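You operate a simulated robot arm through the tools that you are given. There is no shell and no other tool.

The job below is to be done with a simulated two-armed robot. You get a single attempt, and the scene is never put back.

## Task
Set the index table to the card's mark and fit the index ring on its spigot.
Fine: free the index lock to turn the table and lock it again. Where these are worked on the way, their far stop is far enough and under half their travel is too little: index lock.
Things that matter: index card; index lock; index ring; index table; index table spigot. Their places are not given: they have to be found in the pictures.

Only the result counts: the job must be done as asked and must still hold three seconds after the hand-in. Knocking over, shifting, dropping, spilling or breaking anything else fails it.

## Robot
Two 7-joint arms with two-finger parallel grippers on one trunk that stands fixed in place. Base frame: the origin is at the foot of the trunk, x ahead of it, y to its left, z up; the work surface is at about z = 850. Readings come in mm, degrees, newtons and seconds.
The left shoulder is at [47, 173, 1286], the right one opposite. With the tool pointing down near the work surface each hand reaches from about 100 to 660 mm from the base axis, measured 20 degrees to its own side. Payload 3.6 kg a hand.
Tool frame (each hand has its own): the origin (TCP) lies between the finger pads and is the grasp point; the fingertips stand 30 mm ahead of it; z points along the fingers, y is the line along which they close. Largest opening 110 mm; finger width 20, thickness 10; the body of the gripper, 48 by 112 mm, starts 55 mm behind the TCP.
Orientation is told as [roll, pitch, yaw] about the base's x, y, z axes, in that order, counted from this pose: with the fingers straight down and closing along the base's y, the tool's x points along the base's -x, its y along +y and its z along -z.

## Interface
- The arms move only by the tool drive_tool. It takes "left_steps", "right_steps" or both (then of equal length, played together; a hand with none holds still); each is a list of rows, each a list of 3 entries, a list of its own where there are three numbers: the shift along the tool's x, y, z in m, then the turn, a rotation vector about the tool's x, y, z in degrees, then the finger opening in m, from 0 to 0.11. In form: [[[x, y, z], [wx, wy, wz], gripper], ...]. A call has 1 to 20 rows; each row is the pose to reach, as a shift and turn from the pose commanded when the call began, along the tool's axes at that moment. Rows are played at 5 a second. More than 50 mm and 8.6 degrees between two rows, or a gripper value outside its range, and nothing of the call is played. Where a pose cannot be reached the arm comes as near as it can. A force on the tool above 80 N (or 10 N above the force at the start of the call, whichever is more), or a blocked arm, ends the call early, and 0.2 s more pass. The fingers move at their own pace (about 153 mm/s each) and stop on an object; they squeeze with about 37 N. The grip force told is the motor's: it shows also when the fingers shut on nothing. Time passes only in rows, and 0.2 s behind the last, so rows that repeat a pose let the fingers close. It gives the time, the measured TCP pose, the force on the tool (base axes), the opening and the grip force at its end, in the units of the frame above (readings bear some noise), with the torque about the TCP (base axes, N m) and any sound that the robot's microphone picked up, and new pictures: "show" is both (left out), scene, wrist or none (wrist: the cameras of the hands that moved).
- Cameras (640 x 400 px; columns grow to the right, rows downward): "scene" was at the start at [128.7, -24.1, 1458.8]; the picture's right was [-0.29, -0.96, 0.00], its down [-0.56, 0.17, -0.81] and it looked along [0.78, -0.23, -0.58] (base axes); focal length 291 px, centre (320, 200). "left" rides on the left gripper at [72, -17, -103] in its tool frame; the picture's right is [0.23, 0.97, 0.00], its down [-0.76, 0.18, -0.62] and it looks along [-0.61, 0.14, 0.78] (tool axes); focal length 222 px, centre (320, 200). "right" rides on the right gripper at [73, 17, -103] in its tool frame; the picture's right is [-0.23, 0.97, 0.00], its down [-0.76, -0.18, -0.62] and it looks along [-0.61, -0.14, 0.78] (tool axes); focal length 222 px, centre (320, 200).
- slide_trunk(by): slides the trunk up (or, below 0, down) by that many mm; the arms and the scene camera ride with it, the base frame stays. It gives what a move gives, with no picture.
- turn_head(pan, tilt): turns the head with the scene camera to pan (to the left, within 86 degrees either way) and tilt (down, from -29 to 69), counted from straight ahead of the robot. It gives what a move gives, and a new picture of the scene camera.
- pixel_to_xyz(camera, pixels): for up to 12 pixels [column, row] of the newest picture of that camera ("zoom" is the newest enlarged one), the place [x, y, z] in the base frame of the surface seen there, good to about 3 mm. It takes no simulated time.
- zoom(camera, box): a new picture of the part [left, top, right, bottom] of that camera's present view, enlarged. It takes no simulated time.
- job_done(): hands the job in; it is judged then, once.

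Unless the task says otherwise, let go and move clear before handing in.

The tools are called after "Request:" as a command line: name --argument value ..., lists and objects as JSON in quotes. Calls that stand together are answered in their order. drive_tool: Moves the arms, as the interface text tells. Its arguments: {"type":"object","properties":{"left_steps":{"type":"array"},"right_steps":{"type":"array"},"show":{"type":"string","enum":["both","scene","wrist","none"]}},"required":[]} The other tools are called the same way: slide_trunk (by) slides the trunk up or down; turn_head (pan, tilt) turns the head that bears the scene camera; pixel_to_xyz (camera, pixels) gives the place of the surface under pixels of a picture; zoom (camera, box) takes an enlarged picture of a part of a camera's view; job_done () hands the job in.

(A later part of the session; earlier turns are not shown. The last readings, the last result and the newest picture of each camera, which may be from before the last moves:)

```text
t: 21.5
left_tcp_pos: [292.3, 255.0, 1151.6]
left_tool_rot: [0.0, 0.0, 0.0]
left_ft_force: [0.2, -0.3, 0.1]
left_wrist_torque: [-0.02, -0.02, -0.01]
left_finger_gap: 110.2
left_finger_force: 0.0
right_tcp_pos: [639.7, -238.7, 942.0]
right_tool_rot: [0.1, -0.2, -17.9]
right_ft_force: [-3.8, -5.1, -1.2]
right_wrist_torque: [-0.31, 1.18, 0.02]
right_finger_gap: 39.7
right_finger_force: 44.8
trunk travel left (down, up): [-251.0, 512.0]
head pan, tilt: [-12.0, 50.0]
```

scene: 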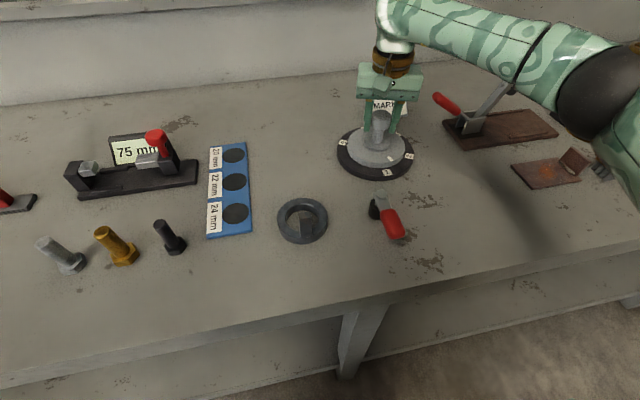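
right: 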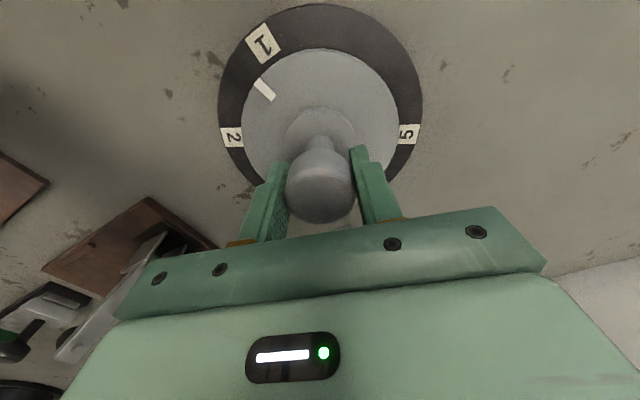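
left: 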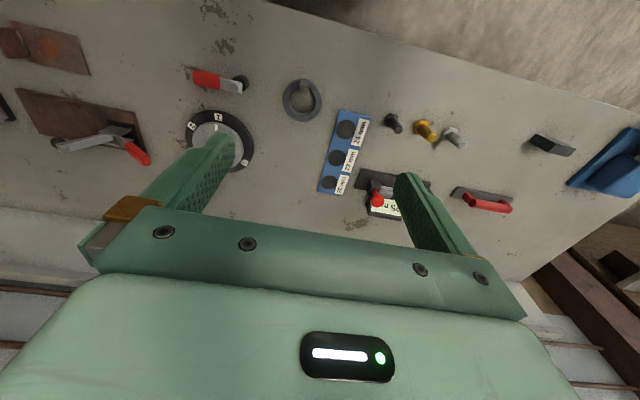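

The disc follows: the tick stays at (264,90) relative to the hand while mark 1 has moved. I'll continue by 48° to yaw +30°.

Request:
drive_tool --right_steps '[[[0, 0, 0], [0, 0, -5], 0.02], [[0, 0, 0], [0, 0, -10], 0.02], [[0, 0, 0], [0, 0, -15], 0.02], [[0, 0, 0], [0, 0, -20], 0.02], [[0, 0, 0], [0, 0, -25], 0.02], [[0, 0, 0], [0, 0, -30], 0.02], [[0, 0, 0], [0, 0, -35], 0.02], [[0, 0, 0], [0, 0, -40], 0.02], [[0, 0, 0], [0, 0, -45], 0.02], [[0, 0, 0], [0, 0, -48], 0.02], [[0, 0, 0], [0, 0, -48], 0.02]]' --show "both"

```text
t: 23.9
left_tcp_pos: [290.7, 252.6, 1153.6]
left_tool_rot: [0.2, 0.0, 0.0]
left_ft_force: [0.1, 0.1, -0.5]
left_wrist_torque: [0.01, -0.03, 0.0]
left_finger_gap: 109.9
left_finger_force: 0.1
right_tcp_pos: [639.1, -241.1, 942.8]
right_tool_rot: [0.1, -0.2, 30.0]
right_ft_force: [0.5, -10.3, 3.5]
right_wrist_torque: [0.69, -0.35, 0.05]
right_finger_gap: 39.6
right_finger_force: 44.9
trunk travel left (down, up): [-251.0, 512.0]
head pan, tilt: [-12.0, 50.0]
```

scene: 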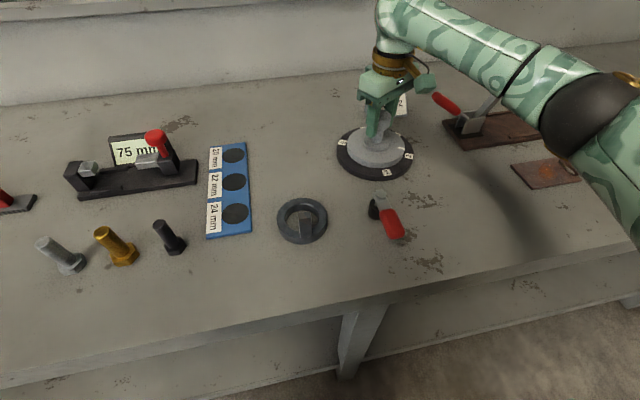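
right: 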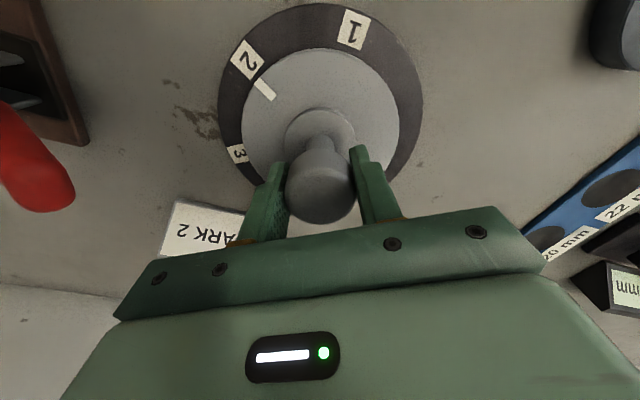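

The tick now sits by mark 2 (tick (264,90), mark (248,61)). I'll zoom to check the alignment precisely.

Request:
zoom --camera "right" --box '[210, 0, 430, 140]'

```text
2.86 times, centred on (320, 70) of right
```

zoom: 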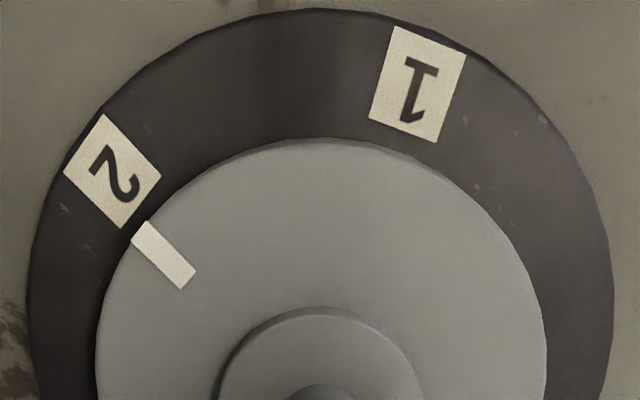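

Request:
pixel_to_xyz --camera "zoom" --pixels '[[112, 171], [164, 255], [142, 232], [187, 279], [418, 84], [90, 145], [135, 200]]'

```text
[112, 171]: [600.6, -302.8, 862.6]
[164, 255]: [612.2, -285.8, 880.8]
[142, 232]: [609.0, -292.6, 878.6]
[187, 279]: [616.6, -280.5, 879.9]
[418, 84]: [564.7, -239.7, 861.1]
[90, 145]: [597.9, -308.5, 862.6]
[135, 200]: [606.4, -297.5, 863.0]
```

The tick measures at about 60° from mark 1, matching mark 2 within noise. Before letting go, I'll relieve the ~10 N side load by shifting 1.4 mm toward −y.

Request:
drive_tool --right_steps '[[[0.0004, -0.0006, 0], [0, 0, 0], 0.02], [[0.0007, -0.0012, 0], [0, 0, 0], 0.02], [[0.0007, -0.0012, 0], [0, 0, 0], 0.02]]' --show "none"

```text
t: 24.7
left_tcp_pos: [291.8, 253.7, 1152.7]
left_tool_rot: [0.1, -0.1, 0.0]
left_ft_force: [0.6, 0.4, -0.2]
left_wrist_torque: [0.02, 0.04, 0.01]
left_finger_gap: 110.1
left_finger_force: 0.1
right_tcp_pos: [638.9, -241.1, 941.8]
right_tool_rot: [0.0, -0.2, 30.1]
right_ft_force: [0.7, -5.9, 2.6]
right_wrist_torque: [0.44, -0.64, 0.05]
right_finger_gap: 39.7
right_finger_force: 45.7
trunk travel left (down, up): [-251.0, 512.0]
head pan, tilt: [-12.0, 50.0]
```

Still −5.9 N in y; I'll shift another 1.4 mm the same way.

Request:
drive_tool --right_steps '[[[0.0007, -0.0012, 0], [0, 0, 0], 0.02], [[0.0007, -0.0012, 0], [0, 0, 0], 0.02]]' --show "none"

Request:
drive_tool --right_steps '[[[0, 0, 0], [0, 0, 0], 0.02]]' --show "none"

```text
t: 25.3
left_tcp_pos: [291.5, 255.7, 1152.0]
left_tool_rot: [0.0, 0.0, -0.1]
left_ft_force: [0.0, 0.6, -1.0]
left_wrist_torque: [-0.02, -0.02, 0.02]
left_finger_gap: 110.1
left_finger_force: 0.1
right_tcp_pos: [639.6, -240.8, 943.6]
right_tool_rot: [0.0, -0.1, 30.1]
right_ft_force: [-1.0, 1.6, -1.9]
right_wrist_torque: [0.23, -1.32, 0.06]
right_finger_gap: 39.5
right_finger_force: 44.8
trunk travel left (down, up): [-251.0, 512.0]
head pan, tilt: [-12.0, 50.0]
```

```text
t: 25.7
left_tcp_pos: [290.6, 255.8, 1150.7]
left_tool_rot: [0.0, -0.1, 0.1]
left_ft_force: [-0.6, -0.4, 0.1]
left_wrist_torque: [-0.03, 0.0, 0.01]
left_finger_gap: 110.0
left_finger_force: 0.0
right_tcp_pos: [640.3, -240.9, 942.4]
right_tool_rot: [0.0, -0.1, 30.1]
right_ft_force: [-2.2, 4.1, -3.7]
right_wrist_torque: [0.41, -1.09, 0.02]
right_finger_gap: 39.5
right_finger_force: 44.7
trunk travel left (down, up): [-251.0, 512.0]
head pan, tilt: [-12.0, 50.0]
```

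Side load is now near zero and the arm reads the knob axis at about (639.6,-240.8). I'll let go and rise straight up.

Request:
drive_tool --right_steps '[[[0, 0, 0], [0, 0, 0], 0.06], [[0, 0, 0], [0, 0, 0], 0.08], [[0, 0, -0.02], [0, 0, 0], 0.08], [[0, 0, -0.05], [0, 0, 0], 0.08], [[0, 0, -0.08], [0, 0, 0], 0.08], [[0, 0, -0.08], [0, 0, 0], 0.08]]' --show "both"

```text
t: 27.1
left_tcp_pos: [291.5, 255.5, 1151.8]
left_tool_rot: [0.0, 0.2, -0.1]
left_ft_force: [1.3, 0.0, 0.2]
left_wrist_torque: [0.0, 0.0, -0.02]
left_finger_gap: 110.0
left_finger_force: 0.1
right_tcp_pos: [638.5, -242.9, 1023.8]
right_tool_rot: [-0.2, -0.1, 30.0]
right_ft_force: [0.0, 0.2, -0.5]
right_wrist_torque: [0.01, -0.01, 0.01]
right_finger_gap: 80.0
right_finger_force: 0.0
trunk travel left (down, up): [-251.0, 512.0]
head pan, tilt: [-12.0, 50.0]
```

scene: 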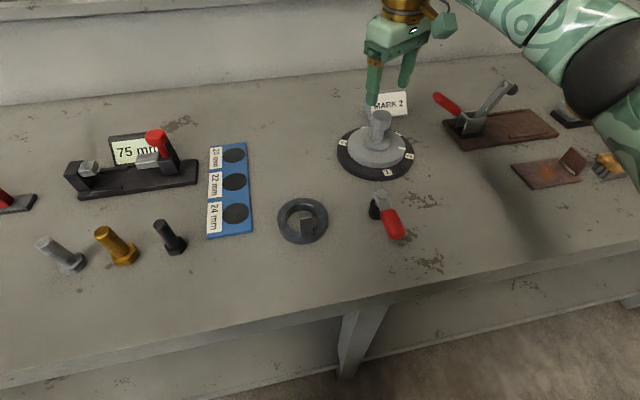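
right: 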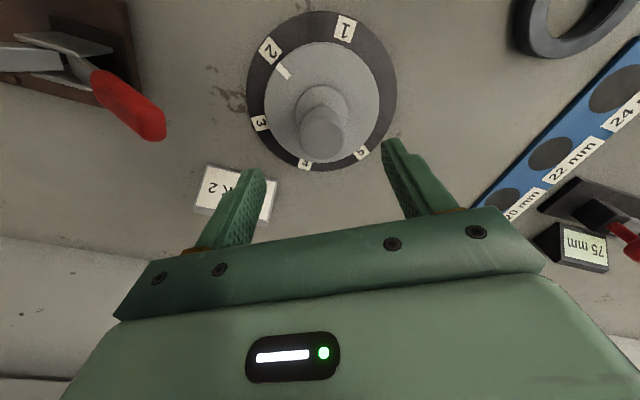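

The hand is clear. I'll check the tick against mark 2 in the wrist view.

Request:
zoom --camera "right" --box '[235, 0, 415, 180]'

Request:
zoom --camera "scene" --box '[330, 105, 420, 185]'

```text
2.22 times, centred on (325, 90) of right
```

zoom: 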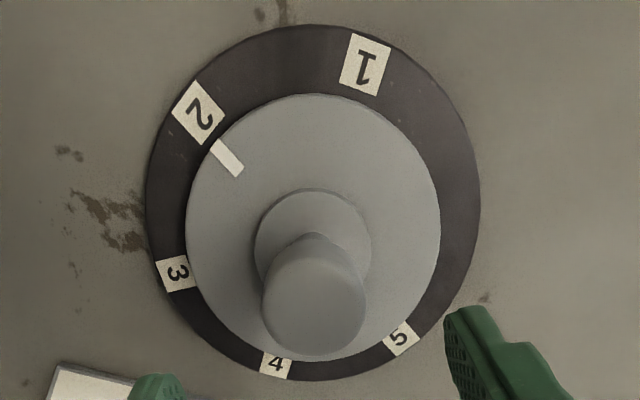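

```text
5.00 times, centred on (375, 145) of scene
```

zoom: 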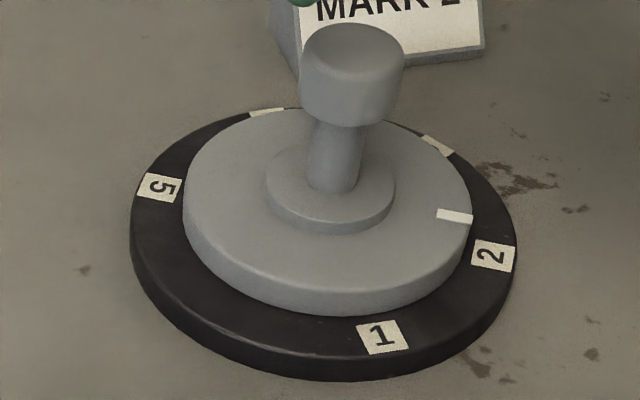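

In the wrist zoom, the mark→tick vector is (28,45) px, matching the original mark 1 alignment (29,47). I'll check numerically and then go to relock the lever.

Request:
pixel_to_xyz --camera "zoom" --pixels '[[440, 215], [455, 217], [470, 219], [493, 255], [382, 337], [160, 188], [267, 111], [438, 146], [270, 185], [393, 190]]'

```text
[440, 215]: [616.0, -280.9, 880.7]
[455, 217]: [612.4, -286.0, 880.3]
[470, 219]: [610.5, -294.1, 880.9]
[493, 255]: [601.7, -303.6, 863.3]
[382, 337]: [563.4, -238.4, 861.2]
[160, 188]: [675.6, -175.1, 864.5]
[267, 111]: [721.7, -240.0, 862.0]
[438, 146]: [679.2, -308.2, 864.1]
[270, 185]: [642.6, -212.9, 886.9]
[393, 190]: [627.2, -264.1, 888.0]
```

The tick is at 60.3° versus mark 2 at 59.8°, which is good. Now I move to the +y side of the lever (about (419,-145)) at safe height with yaw back to 0 and fingers closing.

Request:
drive_tool --right_steps '[[[0.0237, 0.0323, -0.01], [0, 0, 5], 0.08], [[0.0473, 0.0647, -0.01], [0, 0, 10], 0.08], [[0.071, 0.097, -0.01], [0, 0, 15], 0.06], [[0.0947, 0.1293, -0.01], [0, 0, 20], 0.03], [[0.1183, 0.1617, -0.01], [0, 0, 25], 0.0], [[0.142, 0.194, -0.01], [0, 0, 30], 0.0], [[0.142, 0.194, -0.01], [0, 0, 30], 0.0]]' --show "both"

```text
t: 28.7
left_tcp_pos: [291.8, 254.4, 1151.2]
left_tool_rot: [0.0, 0.1, 0.0]
left_ft_force: [0.3, 0.5, 0.5]
left_wrist_torque: [-0.02, 0.01, 0.03]
left_finger_gap: 109.8
left_finger_force: 0.0
right_tcp_pos: [419.0, -144.3, 1032.1]
right_tool_rot: [0.0, 0.0, -0.1]
right_ft_force: [-0.1, 0.2, -0.1]
right_wrist_torque: [0.0, 0.0, 0.0]
right_finger_gap: 0.0
right_finger_force: 37.2
trunk travel left (down, up): [-251.0, 512.0]
head pan, tilt: [-12.0, 50.0]
```

scene: 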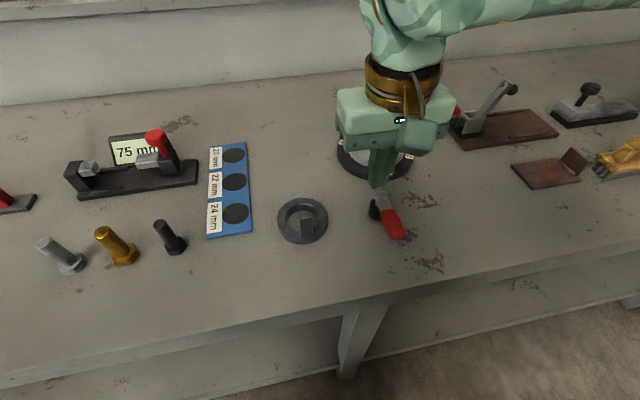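
right: 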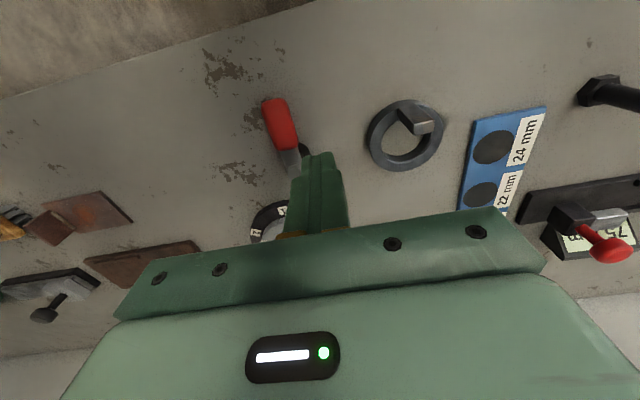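

I'm above the +y side of the lever. I'll check where the lever lies before descending.

Request:
pixel_to_xyz --camera "right" --pixels '[[272, 102], [280, 125], [290, 145], [268, 120], [292, 118], [300, 130]]'

Request:
pixel_to_xyz --camera "scene" --pixels '[[398, 234], [392, 222], [387, 213], [383, 225], [399, 222]]'

```text
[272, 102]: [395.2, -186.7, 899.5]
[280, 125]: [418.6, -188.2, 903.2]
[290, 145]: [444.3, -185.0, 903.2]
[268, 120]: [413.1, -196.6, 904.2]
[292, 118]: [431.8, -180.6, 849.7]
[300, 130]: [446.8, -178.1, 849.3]
```

```text
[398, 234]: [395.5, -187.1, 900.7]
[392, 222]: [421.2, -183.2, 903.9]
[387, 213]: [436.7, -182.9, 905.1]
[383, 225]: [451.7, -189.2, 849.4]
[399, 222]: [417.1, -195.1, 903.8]
```

The lever lies along y≈−187 from x 395 to 479. I'll descend to z≈905 beside it.

Request:
drive_tool --right_steps '[[[0, 0, 0.045], [0, 0, 0], 0.0], [[0, 0, 0.09], [0, 0, 0], 0.0], [[0, 0, 0.127], [0, 0, 0], 0.0], [[0, -0.01, 0.127], [0, 0, 0], 0.0], [[0, -0.0215, 0.127], [0, 0, 0], 0.0]]' --show "wrist"

```text
t: 29.9
left_tcp_pos: [291.6, 254.9, 1151.6]
left_tool_rot: [0.0, 0.0, 0.0]
left_ft_force: [-1.1, -0.4, 0.2]
left_wrist_torque: [-0.01, 0.01, 0.01]
left_finger_gap: 110.1
left_finger_force: 0.2
right_tcp_pos: [419.5, -166.3, 905.9]
right_tool_rot: [0.0, -0.1, 0.0]
right_ft_force: [0.8, -0.2, -0.2]
right_wrist_torque: [0.01, 0.0, -0.01]
right_finger_gap: 0.0
right_finger_force: 36.7
trunk travel left (down, up): [-251.0, 512.0]
head pan, tilt: [-12.0, 50.0]
```

right: 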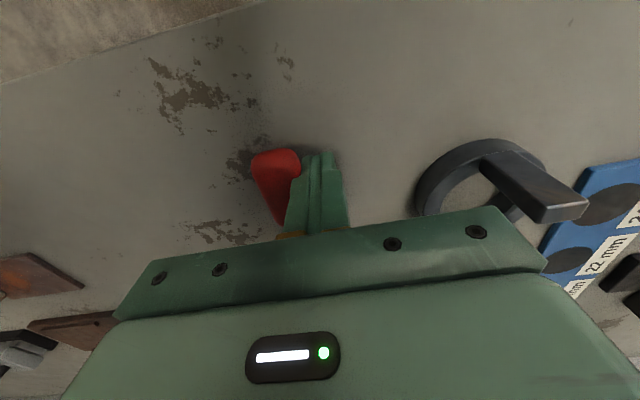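

The finger is touching beside the lever. I'll swing it back along the arc toward its original position, to within 10° first.

Request:
drive_tool --right_steps '[[[0.0015, -0.0055, 0], [0, 0, 0], 0.0], [[0.0028, -0.0107, 0], [0, 0, 0], 0.0], [[0.0035, -0.0158, 0], [0, 0, 0], 0.0], [[0.0039, -0.0208, 0], [0, 0, 0], 0.0], [[0.0038, -0.026, 0], [0, 0, 0], 0.0], [[0.0035, -0.0311, 0], [0, 0, 0], 0.0], [[0.0022, -0.0366, 0], [0, 0, 0], 0.0], [[0.0008, -0.042, 0], [0, 0, 0], 0.0], [[-0.0014, -0.0472, 0], [0, 0, 0], 0.0], [[-0.0038, -0.0522, 0], [0, 0, 0], 0.0], [[-0.0069, -0.057, 0], [0, 0, 0], 0.0], [[-0.0101, -0.0615, 0], [0, 0, 0], 0.0], [[-0.0144, -0.0658, 0], [0, 0, 0], 0.0], [[-0.0188, -0.0699, 0], [0, 0, 0], 0.0], [[-0.0238, -0.0733, 0], [0, 0, 0], 0.0], [[-0.0289, -0.0764, 0], [0, 0, 0], 0.0]]' --show "both"

```text
t: 33.3
left_tcp_pos: [291.9, 254.6, 1151.3]
left_tool_rot: [0.0, 0.0, 0.0]
left_ft_force: [0.4, 0.6, 0.1]
left_wrist_torque: [0.01, 0.0, 0.01]
left_finger_gap: 110.0
left_finger_force: 0.1
right_tcp_pos: [448.7, -242.4, 905.8]
right_tool_rot: [0.0, -0.2, 0.2]
right_ft_force: [-0.7, 0.0, -0.5]
right_wrist_torque: [0.02, -0.02, 0.02]
right_finger_gap: 0.1
right_finger_force: 37.4
trunk travel left (down, up): [-251.0, 512.0]
head pan, tilt: [-12.0, 50.0]
```

scene: 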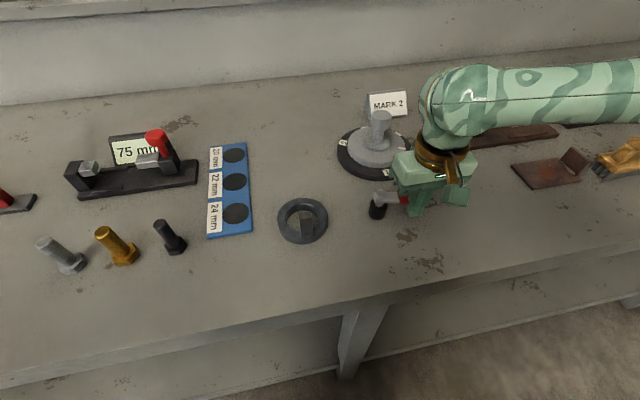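
right: 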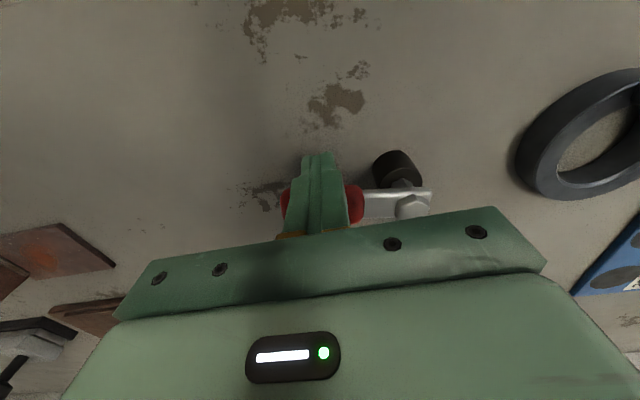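

The lever is about 10° short of its original stop and moving freely. I'll push on to the stop.

Request:
drive_tool --right_steps '[[[-0.005, -0.0025, 0], [0, 0, 0], 0.0], [[-0.009, -0.004, 0], [0, 0, 0], 0.0], [[-0.012, -0.005, 0], [0, 0, 0], 0.0], [[-0.015, -0.006, 0], [0, 0, 0], 0.0], [[-0.018, -0.007, 0], [0, 0, 0], 0.0]]' --show "both"

```text
t: 34.5
left_tcp_pos: [285.4, 255.9, 1152.4]
left_tool_rot: [-0.1, -0.1, 0.0]
left_ft_force: [-0.3, 0.2, 0.0]
left_wrist_torque: [0.0, 0.03, -0.02]
left_finger_gap: 110.1
left_finger_force: 0.1
right_tcp_pos: [459.6, -247.0, 905.9]
right_tool_rot: [0.1, 0.4, 0.2]
right_ft_force: [-41.4, 13.6, -7.4]
right_wrist_torque: [0.01, 0.51, 0.13]
right_finger_gap: 0.0
right_finger_force: 36.7
trunk travel left (down, up): [-251.0, 512.0]
head pan, tilt: [-12.0, 50.0]
```

scene: 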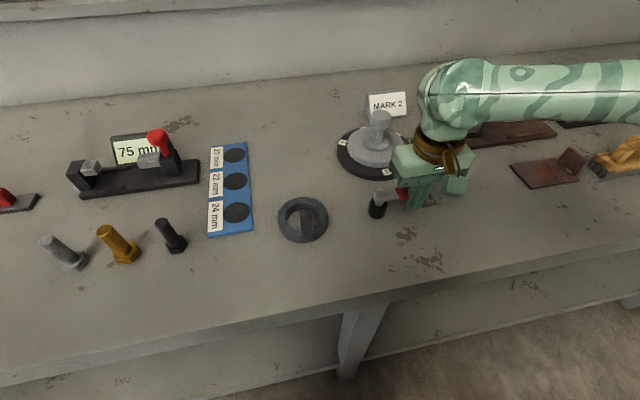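
right: 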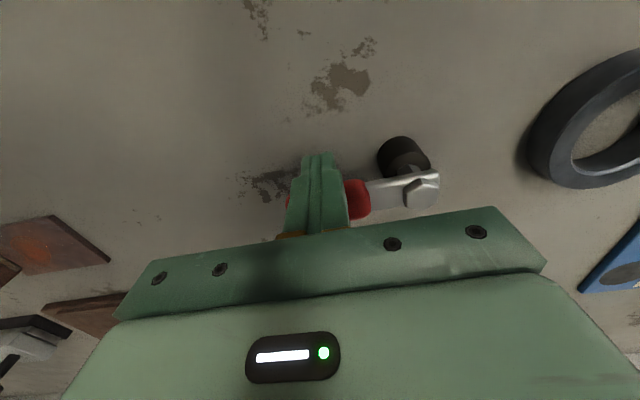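

The stop is met again at x≈459.6 with 41 N, same as at the start: locked. I'll back off, lift, and move toward the ring lug.

Request:
drive_tool --right_steps '[[[0.02, 0, 0], [0, 0, 0], 0.0], [[0.03, 0, -0.04], [0, 0, 0], 0.0], [[0.03, 0, -0.08], [0, 0, 0], 0.0], [[0.04, 0.03, -0.12], [0, 0, 0], 0.0], [[0.05, 0.07, -0.14], [0, 0, 0], 0.03], [[0.06, 0.11, -0.14], [0, 0, 0], 0.06], [[0.06, 0.11, -0.14], [0, 0, 0], 0.06]]' --show "both"

```text
refused: row 4 steps farther than a row can; nothing moved
```

One row was slightly too long; I'll shorten the steps.

Request:
drive_tool --right_steps '[[[0.02, 0, 0], [0, 0, 0], 0.0], [[0.03, 0, -0.04], [0, 0, 0], 0.0], [[0.03, 0, -0.08], [0, 0, 0], 0.0], [[0.035, 0.02, -0.115], [0, 0, 0], 0.0], [[0.045, 0.05, -0.14], [0, 0, 0], 0.03], [[0.055, 0.085, -0.14], [0, 0, 0], 0.06], [[0.06, 0.12, -0.14], [0, 0, 0], 0.06], [[0.06, 0.12, -0.14], [0, 0, 0], 0.06]]' --show "both"

```text
t: 36.3
left_tcp_pos: [291.3, 255.0, 1152.0]
left_tool_rot: [-0.1, 0.0, 0.0]
left_ft_force: [0.1, 0.3, -0.8]
left_wrist_torque: [0.0, 0.0, 0.0]
left_finger_gap: 110.2
left_finger_force: 0.0
right_tcp_pos: [404.7, -131.0, 1044.6]
right_tool_rot: [0.0, -0.1, 0.0]
right_ft_force: [0.0, 0.7, 0.0]
right_wrist_torque: [0.02, 0.01, -0.01]
right_finger_gap: 60.1
right_finger_force: 0.1
trunk travel left (down, up): [-251.0, 512.0]
head pan, tilt: [-12.0, 50.0]
```

scene: 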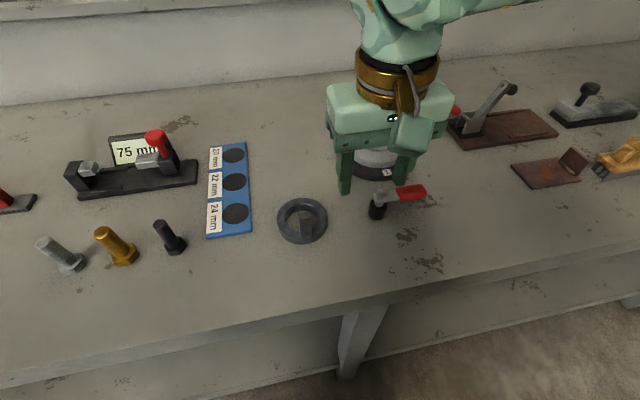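
right: 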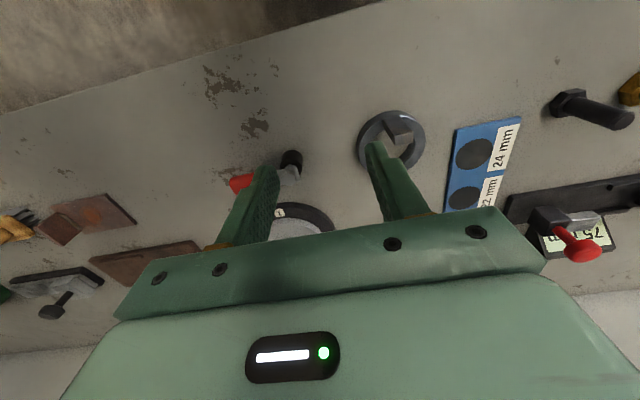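

The lever is back in its original place. I'll move over the ring with the lug ahead of the hand for a close measurement.

Request:
drive_tool --right_steps '[[[0, 0.04, 0], [0, 0, 0], 0.06], [[-0.01, 0.081, 0], [0, 0, 0], 0.06], [[-0.025, 0.081, 0], [0, 0, 0], 0.06], [[-0.039, 0.081, 0], [0, 0, 0], 0.06], [[-0.039, 0.081, 0], [0, 0, 0], 0.06]]' --show "both"

```text
t: 37.5
left_tcp_pos: [291.1, 255.7, 1151.7]
left_tool_rot: [0.0, 0.0, 0.1]
left_ft_force: [-0.8, 0.0, 0.1]
left_wrist_torque: [0.02, -0.01, 0.01]
left_finger_gap: 110.0
left_finger_force: 0.0
right_tcp_pos: [445.2, -48.1, 1044.3]
right_tool_rot: [-0.1, 0.0, 0.0]
right_ft_force: [-0.6, 0.6, -0.1]
right_wrist_torque: [0.02, -0.01, 0.01]
right_finger_gap: 59.8
right_finger_force: 0.1
trunk travel left (down, up): [-251.0, 512.0]
head pan, tilt: [-12.0, 50.0]
```

scene: 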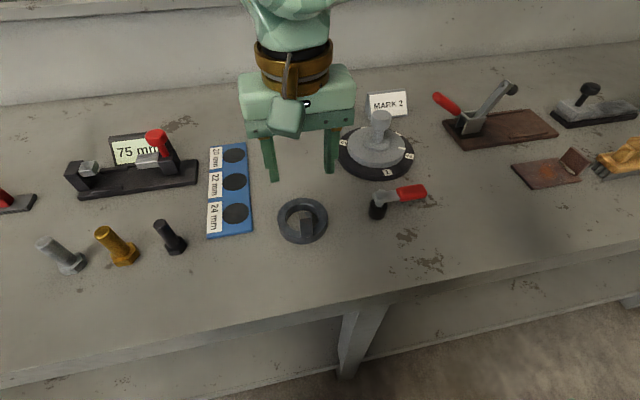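
right: 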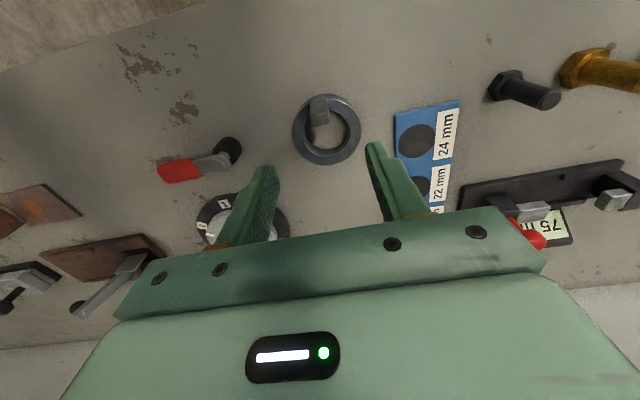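

Request:
zoom --camera "right" --box '[285, 85, 370, 170]'

Request:
zoom --camera "scene" --box '[340, 95, 440, 220]'

```text
4.71 times, centred on (328, 128) of right
```

zoom: 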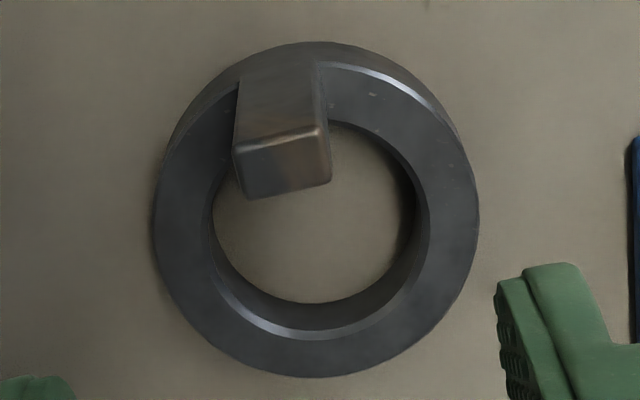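

```text
3.20 times, centred on (390, 158) of scene
```

zoom: 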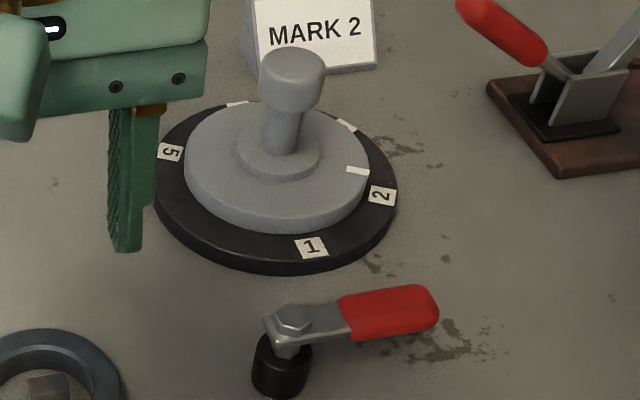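

The table tick is at mark 2 and the lever is back. I'll re-zoom on the ring to measure it from the wrist camera.

Request:
zoom --camera "right" --box '[285, 85, 370, 170]'

Request:
pixel_to_xyz --camera "zoom" --pixels '[[235, 160], [330, 165], [240, 195], [328, 178], [283, 170], [245, 100], [158, 220], [476, 210], [320, 372], [320, 328], [208, 215], [432, 200]]'

Request:
pixel_to_xyz --camera "zoom" --pixels '[[185, 220], [455, 210], [180, 300], [445, 310], [250, 345], [390, 345], [235, 152], [325, 140], [245, 198], [330, 180], [375, 110], [205, 120]]'

```text
4.71 times, centred on (328, 128) of right
```

zoom: 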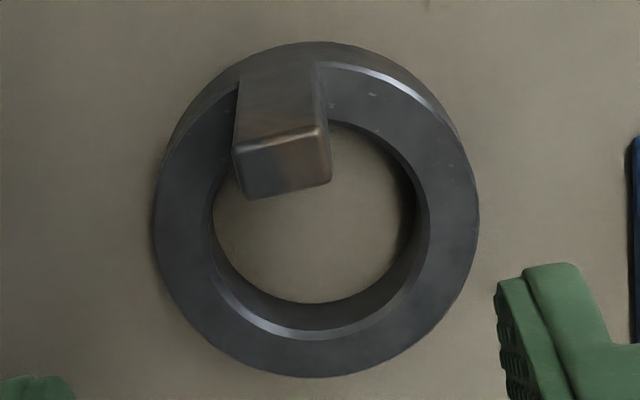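

```text
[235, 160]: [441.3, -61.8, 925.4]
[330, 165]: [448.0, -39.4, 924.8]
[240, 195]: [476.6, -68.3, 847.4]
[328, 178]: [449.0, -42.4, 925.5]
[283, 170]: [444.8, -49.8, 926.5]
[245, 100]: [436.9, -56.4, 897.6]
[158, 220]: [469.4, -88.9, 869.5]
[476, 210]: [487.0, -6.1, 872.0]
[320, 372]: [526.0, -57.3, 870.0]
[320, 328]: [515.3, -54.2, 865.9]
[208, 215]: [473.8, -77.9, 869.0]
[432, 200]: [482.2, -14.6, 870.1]
```

```text
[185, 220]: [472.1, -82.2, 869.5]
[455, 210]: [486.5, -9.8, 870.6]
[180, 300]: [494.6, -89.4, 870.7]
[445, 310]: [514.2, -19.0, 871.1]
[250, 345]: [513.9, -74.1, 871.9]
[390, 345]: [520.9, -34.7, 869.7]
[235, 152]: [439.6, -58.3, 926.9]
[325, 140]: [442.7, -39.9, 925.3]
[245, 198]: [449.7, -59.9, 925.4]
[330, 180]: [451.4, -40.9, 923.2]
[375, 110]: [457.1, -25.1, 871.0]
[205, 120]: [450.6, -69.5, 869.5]
```

The lug is square to the base axes, centred near (445,-49.5), top z≈926; the ring centre is near (484,-49), radius 43. I'll descend to z≈910 with the fingers straddling the lug in y, then close.

Request:
drive_tool --right_steps '[[[0, -0.001, 0.045], [0, 0, 0], 0.06], [[0, -0.001, 0.09], [0, 0, 0], 0.06], [[0, -0.001, 0.12], [0, 0, 0], 0.06], [[0, -0.001, 0.134], [0, 0, 0], 0.06], [[0, -0.001, 0.134], [0, 0, 0], 0.06]]' --show "both"

```text
t: 38.7
left_tcp_pos: [291.4, 254.4, 1151.3]
left_tool_rot: [0.0, 0.1, -0.1]
left_ft_force: [-0.2, -0.2, 0.2]
left_wrist_torque: [-0.01, -0.02, 0.03]
left_finger_gap: 110.1
left_finger_force: 0.1
right_tcp_pos: [445.0, -49.7, 912.1]
right_tool_rot: [0.1, -0.1, 0.0]
right_ft_force: [-1.6, -0.4, 0.5]
right_wrist_torque: [0.01, -0.01, -0.01]
right_finger_gap: 59.9
right_finger_force: 0.0
trunk travel left (down, up): [-251.0, 512.0]
head pan, tilt: [-12.0, 50.0]
```

scene: 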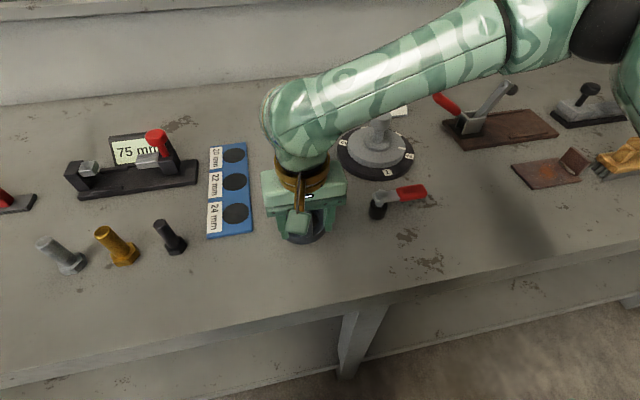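
right: 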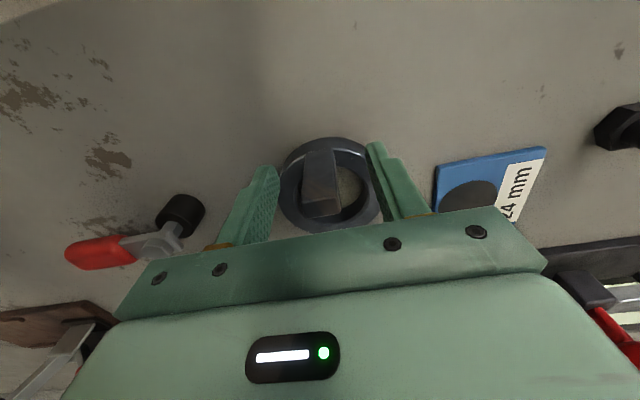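

The lug is centred between the fingers. I'll close on it slowly.

Request:
drive_tool --right_steps '[[[0, 0, 0], [0, 0, 0], 0.045], [[0, 0, 0], [0, 0, 0], 0.035], [[0, 0, 0], [0, 0, 0], 0.028], [[0, 0, 0], [0, 0, 0], 0.023], [[0, 0, 0], [0, 0, 0], 0.018], [[0, 0, 0], [0, 0, 0], 0.01], [[0, 0, 0], [0, 0, 0], 0.01]]' --show "wrist"

```text
t: 40.3
left_tcp_pos: [292.1, 255.0, 1151.5]
left_tool_rot: [0.0, 0.1, 0.0]
left_ft_force: [-0.6, -0.5, 0.7]
left_wrist_torque: [0.0, -0.03, 0.02]
left_finger_gap: 110.0
left_finger_force: 0.0
right_tcp_pos: [444.2, -50.1, 912.4]
right_tool_rot: [-0.2, -0.1, 0.0]
right_ft_force: [-0.1, 0.4, 0.3]
right_wrist_torque: [0.02, 0.13, 0.05]
right_finger_gap: 20.1
right_finger_force: 37.3
trunk travel left (down, up): [-251.0, 512.0]
head pan, tilt: [-12.0, 50.0]
```

right: 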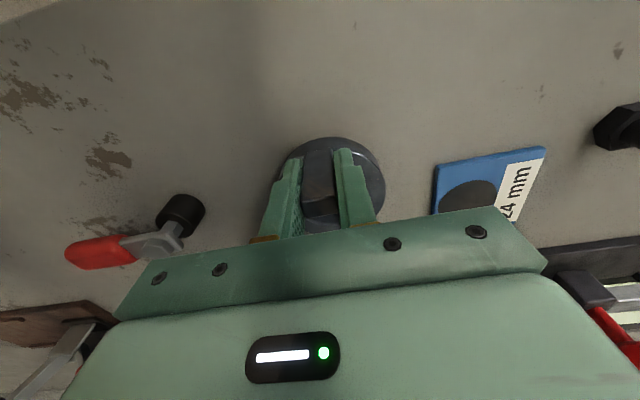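

The lug is gripped (20.1 mm). I'll lift 30 mm slowly and check that the ring doesn't sag.

Request:
drive_tool --right_steps '[[[0, 0, -0.005], [0, 0, 0], 0.01], [[0, 0, -0.01], [0, 0, 0], 0.01], [[0, 0, -0.02], [0, 0, 0], 0.01], [[0, 0, -0.03], [0, 0, 0], 0.01], [[0, 0, -0.03], [0, 0, 0], 0.01], [[0, 0, -0.03], [0, 0, 0], 0.01]]' --show "both"

```text
t: 41.7
left_tcp_pos: [292.5, 254.6, 1151.2]
left_tool_rot: [0.0, 0.2, 0.0]
left_ft_force: [0.0, 0.0, 0.4]
left_wrist_torque: [-0.03, -0.02, 0.02]
left_finger_gap: 110.3
left_finger_force: 0.0
right_tcp_pos: [445.7, -48.6, 942.7]
right_tool_rot: [0.0, -0.1, 0.0]
right_ft_force: [0.2, 0.3, -7.8]
right_wrist_torque: [-0.01, 0.25, 0.0]
right_finger_gap: 20.0
right_finger_force: 37.3
trunk travel left (down, up): [-251.0, 512.0]
head pan, tilt: [-12.0, 50.0]
```

scene: 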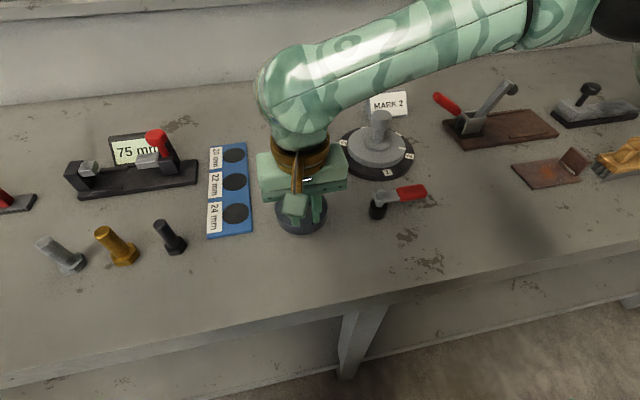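
right: 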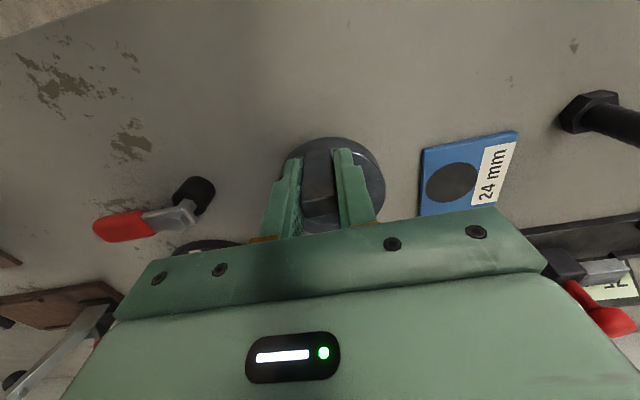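

The ring came up cleanly with 7.8 N and has not sagged. I'll lift to where its bottom clears the knob (TCP z≈1047), still over the bench.

Request:
drive_tool --right_steps '[[[0, 0, -0.015], [0, 0, 0], 0.01], [[0, 0, -0.035], [0, 0, 0], 0.01], [[0, 0, -0.055], [0, 0, 0], 0.01], [[0, 0, -0.075], [0, 0, 0], 0.01], [[0, 0, -0.095], [0, 0, 0], 0.01], [[0, 0, -0.107], [0, 0, 0], 0.01], [[0, 0, -0.107], [0, 0, 0], 0.01]]' --show "both"

```text
t: 43.3
left_tcp_pos: [292.0, 254.8, 1151.4]
left_tool_rot: [0.1, 0.1, 0.0]
left_ft_force: [0.2, -0.3, -0.4]
left_wrist_torque: [0.01, -0.02, 0.0]
left_finger_gap: 110.0
left_finger_force: 0.1
right_tcp_pos: [444.9, -49.1, 1048.8]
right_tool_rot: [0.0, -0.1, 0.2]
right_ft_force: [0.3, -0.6, -7.2]
right_wrist_torque: [0.0, 0.25, -0.01]
right_finger_gap: 19.9
right_finger_force: 37.3
trunk travel left (down, up): [-251.0, 512.0]
head pan, tilt: [-12.0, 50.0]
```

scene: 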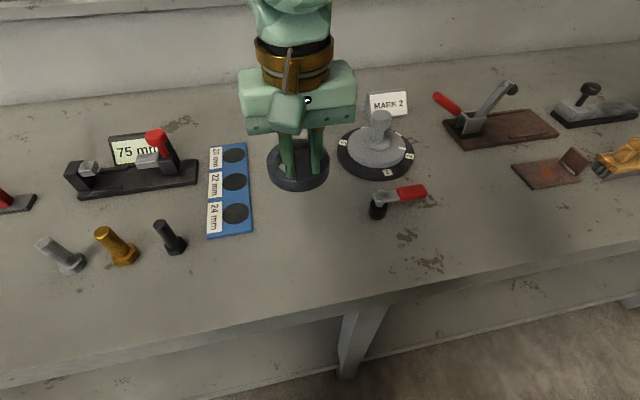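
right: 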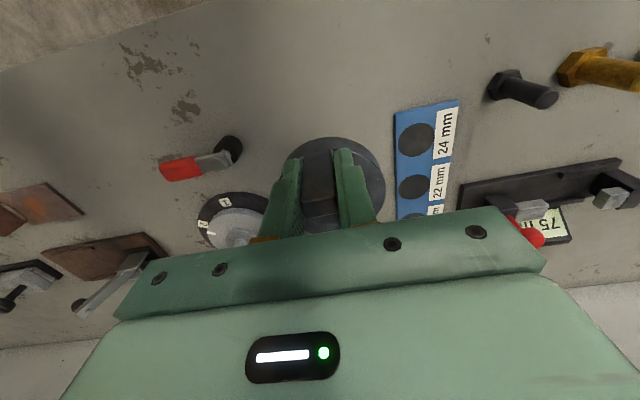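

The ring hangs steady. I'll measure it in the air to get its offset from the TCP and any tilt.

Request:
zoom --camera "scene" --box '[260, 125, 340, 200]'

```text
5.33 times, centred on (300, 162) of scene
```

zoom: 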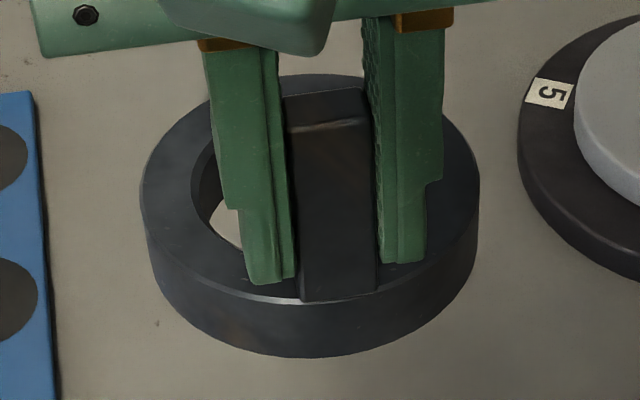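

Request:
pixel_to_xyz --camera "zoom" --pixels '[[144, 180], [477, 180], [337, 78], [160, 255], [460, 250], [165, 240], [440, 250], [185, 130], [460, 140], [310, 82], [190, 200], [455, 210]]'

Request:
pixel_to_xyz --camera "zoom" --pixels '[[165, 150], [200, 105], [470, 165], [455, 125], [350, 80], [290, 80], [320, 105], [300, 290], [375, 285], [340, 280], [270, 340], [350, 345]]'

```text
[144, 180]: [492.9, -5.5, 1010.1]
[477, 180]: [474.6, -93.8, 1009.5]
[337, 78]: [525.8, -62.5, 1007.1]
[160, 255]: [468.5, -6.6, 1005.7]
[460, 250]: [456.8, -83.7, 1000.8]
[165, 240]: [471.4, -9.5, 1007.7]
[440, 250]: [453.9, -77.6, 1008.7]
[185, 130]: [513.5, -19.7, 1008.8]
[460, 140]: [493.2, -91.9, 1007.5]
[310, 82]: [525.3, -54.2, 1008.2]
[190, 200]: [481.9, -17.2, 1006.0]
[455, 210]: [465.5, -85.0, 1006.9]
```

```text
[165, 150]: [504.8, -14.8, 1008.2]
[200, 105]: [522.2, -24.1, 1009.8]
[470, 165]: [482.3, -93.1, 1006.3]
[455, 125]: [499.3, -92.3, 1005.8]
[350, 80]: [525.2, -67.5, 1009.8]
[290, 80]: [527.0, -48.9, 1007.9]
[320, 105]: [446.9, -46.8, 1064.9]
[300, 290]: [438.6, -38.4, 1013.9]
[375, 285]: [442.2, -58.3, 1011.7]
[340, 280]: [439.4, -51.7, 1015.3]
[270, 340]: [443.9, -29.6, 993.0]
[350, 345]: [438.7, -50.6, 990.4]
```

The ring is level (top ≈1008 all round) and its centre is (38.8, 0) mm from the TCP. I'll carry it over the knob, with the TCP to about (601,-240).

Request:
drive_tool --right_steps '[[[-0.01, -0.012, 0], [0, 0, 0], 0.01], [[-0.03, -0.037, 0], [0, 0, 0], 0.01], [[-0.05, -0.061, 0], [0, 0, 0], 0.01], [[-0.07, -0.085, 0], [0, 0, 0], 0.01], [[-0.09, -0.11, 0], [0, 0, 0], 0.01], [[-0.11, -0.134, 0], [0, 0, 0], 0.01], [[-0.13, -0.158, 0], [0, 0, 0], 0.01], [[-0.148, -0.18, 0], [0, 0, 0], 0.01], [[-0.156, -0.19, 0], [0, 0, 0], 0.01], [[-0.156, -0.19, 0], [0, 0, 0], 0.01]]' --show "both"

```text
t: 45.5
left_tcp_pos: [291.0, 255.1, 1151.1]
left_tool_rot: [0.0, 0.1, 0.1]
left_ft_force: [0.2, -0.3, 0.5]
left_wrist_torque: [0.0, -0.01, 0.0]
left_finger_gap: 109.9
left_finger_force: 0.0
right_tcp_pos: [602.7, -240.4, 1049.8]
right_tool_rot: [0.0, -0.2, 0.1]
right_ft_force: [-0.4, -1.3, -7.8]
right_wrist_torque: [0.01, 0.22, -0.01]
right_finger_gap: 19.8
right_finger_force: 36.8
trunk travel left (down, up): [-251.0, 512.0]
head pan, tilt: [-12.0, 50.0]
```

scene: 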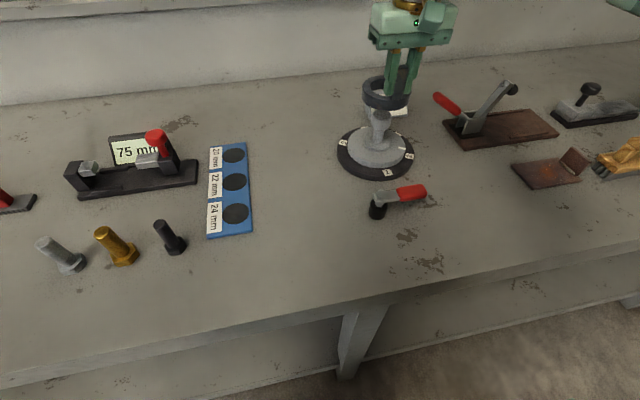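
right: 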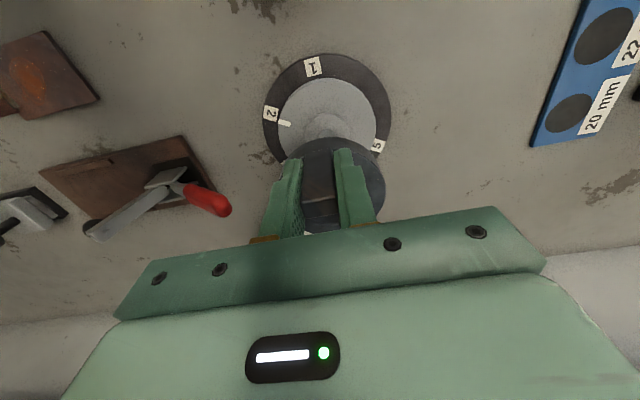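

Request:
zoom --camera "scene" --box '[345, 60, 425, 140]'

Request:
zoom --camera "right" --box '[250, 40, 410, 240]'

```text
5.00 times, centred on (385, 100) of scene
```

zoom: 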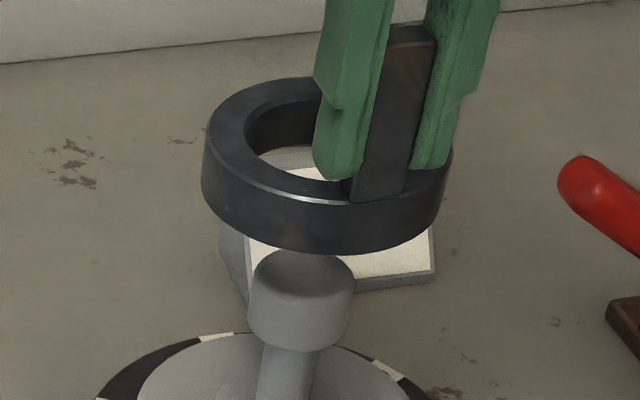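

```text
2.00 times, centred on (330, 140) of right
```

zoom: 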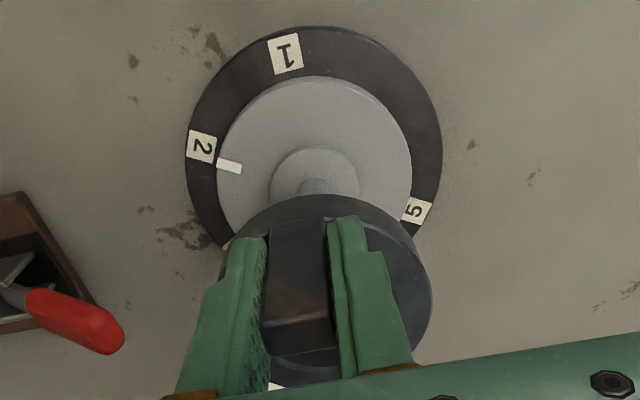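

The ring is above the knob. I'll measure the ring and knob in the same scene zoom.

Request:
zoom --camera "scene" --box '[345, 60, 425, 140]'

Request:
pixel_to_xyz --camera "zoom" --pixels '[[209, 125], [450, 155], [285, 80], [230, 100], [255, 87], [212, 150], [245, 190], [280, 210], [330, 220], [400, 220], [205, 190], [260, 240]]'

Request:
pixel_to_xyz --camera "zoom" --pixels '[[300, 300], [300, 330], [252, 300], [350, 300], [300, 265], [275, 310], [330, 310], [320, 230], [350, 230], [290, 225], [290, 370], [430, 215]]'

```text
5.00 times, centred on (385, 100) of scene
```

zoom: 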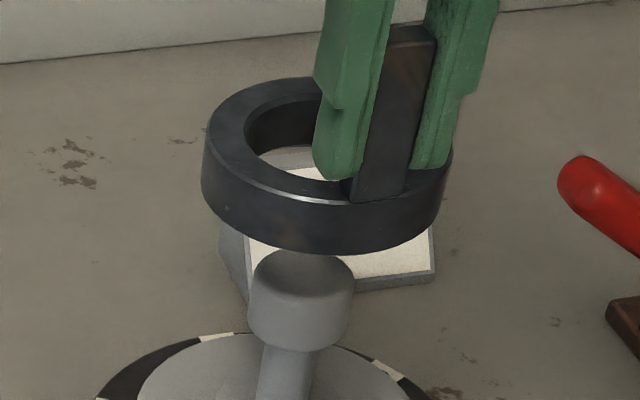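

```text
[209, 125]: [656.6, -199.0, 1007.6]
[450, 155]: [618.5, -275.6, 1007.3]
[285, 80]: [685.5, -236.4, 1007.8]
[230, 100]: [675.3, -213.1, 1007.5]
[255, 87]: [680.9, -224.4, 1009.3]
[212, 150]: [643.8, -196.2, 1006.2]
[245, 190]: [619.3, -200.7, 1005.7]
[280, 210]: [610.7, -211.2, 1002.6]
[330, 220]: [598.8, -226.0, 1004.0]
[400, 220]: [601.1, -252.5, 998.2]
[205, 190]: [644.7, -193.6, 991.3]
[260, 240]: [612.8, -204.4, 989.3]
```

```text
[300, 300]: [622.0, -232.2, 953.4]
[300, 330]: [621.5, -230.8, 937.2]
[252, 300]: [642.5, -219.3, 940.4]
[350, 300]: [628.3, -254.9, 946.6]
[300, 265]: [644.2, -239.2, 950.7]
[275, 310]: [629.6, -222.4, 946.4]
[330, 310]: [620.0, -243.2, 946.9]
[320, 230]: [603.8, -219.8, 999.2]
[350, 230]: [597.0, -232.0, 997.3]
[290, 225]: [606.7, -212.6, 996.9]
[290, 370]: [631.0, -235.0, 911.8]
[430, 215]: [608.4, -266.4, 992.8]
```

In the same picture the ring centre is about (640.7,-238.1) and the knob centre about (639.8,-239.0). I'll correct by (−1.0,−0.9) mm and lower until the ring is just above the boss.

Request:
drive_tool --right_steps '[[[0.001, -0.0009, 0.0], [0, 0, 0], 0.01], [[0.001, -0.0009, 0.02], [0, 0, 0], 0.01], [[0.001, -0.0009, 0.04], [0, 0, 0], 0.01], [[0.001, -0.0009, 0.06], [0, 0, 0], 0.01], [[0.001, -0.0009, 0.08], [0, 0, 0], 0.01], [[0.001, -0.0009, 0.09], [0, 0, 0], 0.01], [[0.001, -0.0009, 0.09], [0, 0, 0], 0.01]]' --show "both"

```text
t: 47.1
left_tcp_pos: [292.2, 253.7, 1151.5]
left_tool_rot: [0.0, 0.2, 0.0]
left_ft_force: [0.6, 0.1, -0.8]
left_wrist_torque: [-0.02, -0.02, -0.01]
left_finger_gap: 110.0
left_finger_force: 0.1
right_tcp_pos: [599.1, -241.1, 957.9]
right_tool_rot: [0.0, -0.1, 0.0]
right_ft_force: [-0.7, 0.5, -6.7]
right_wrist_torque: [-0.01, 0.23, 0.01]
right_finger_gap: 19.9
right_finger_force: 37.1
trunk travel left (down, up): [-251.0, 512.0]
head pan, tilt: [-12.0, 50.0]
```

scene: 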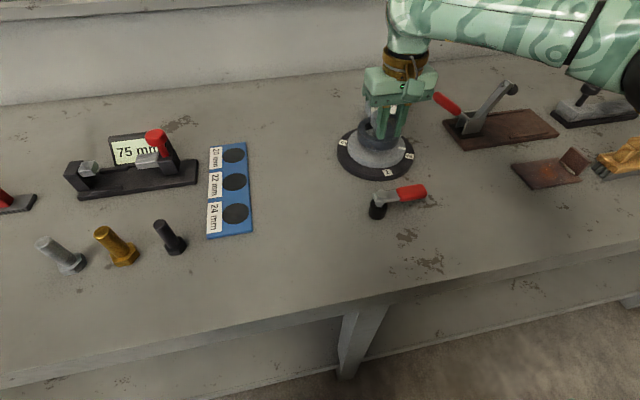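
right: 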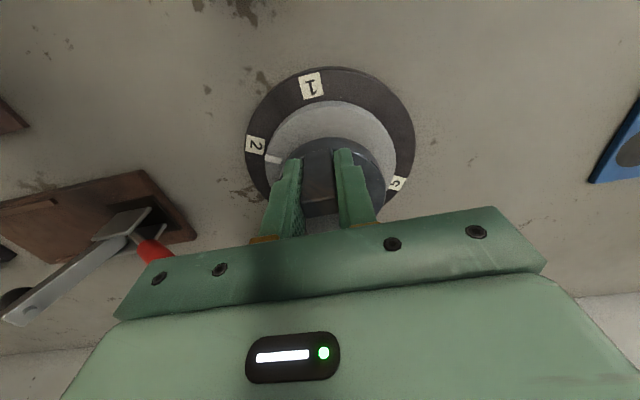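

Request:
zoom --camera "scene" --box '[330, 95, 425, 185]'

Request:
zoom --camera "right" --box '[240, 60, 420, 230]'

```text
4.44 times, centred on (378, 140) of scene
```

zoom: 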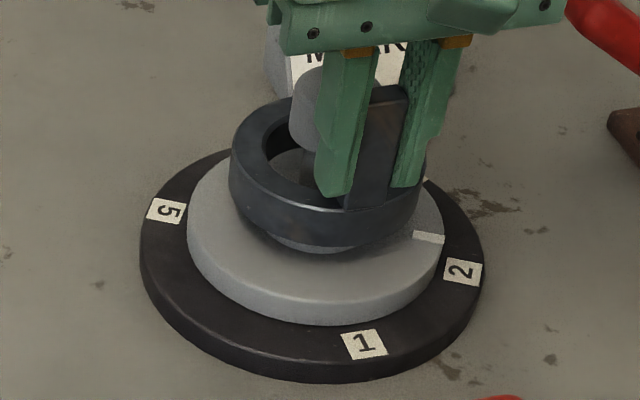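

```text
2.35 times, centred on (330, 145) of right
```

zoom: 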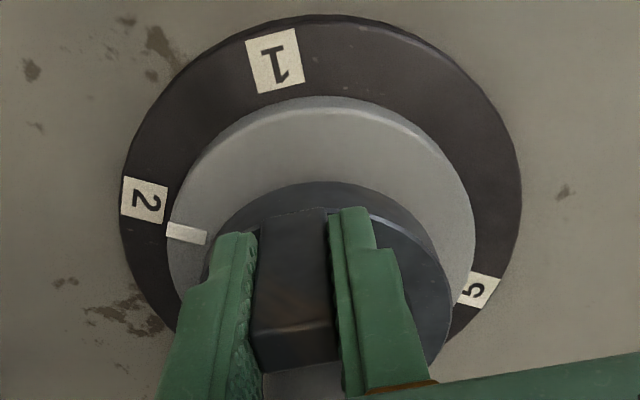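

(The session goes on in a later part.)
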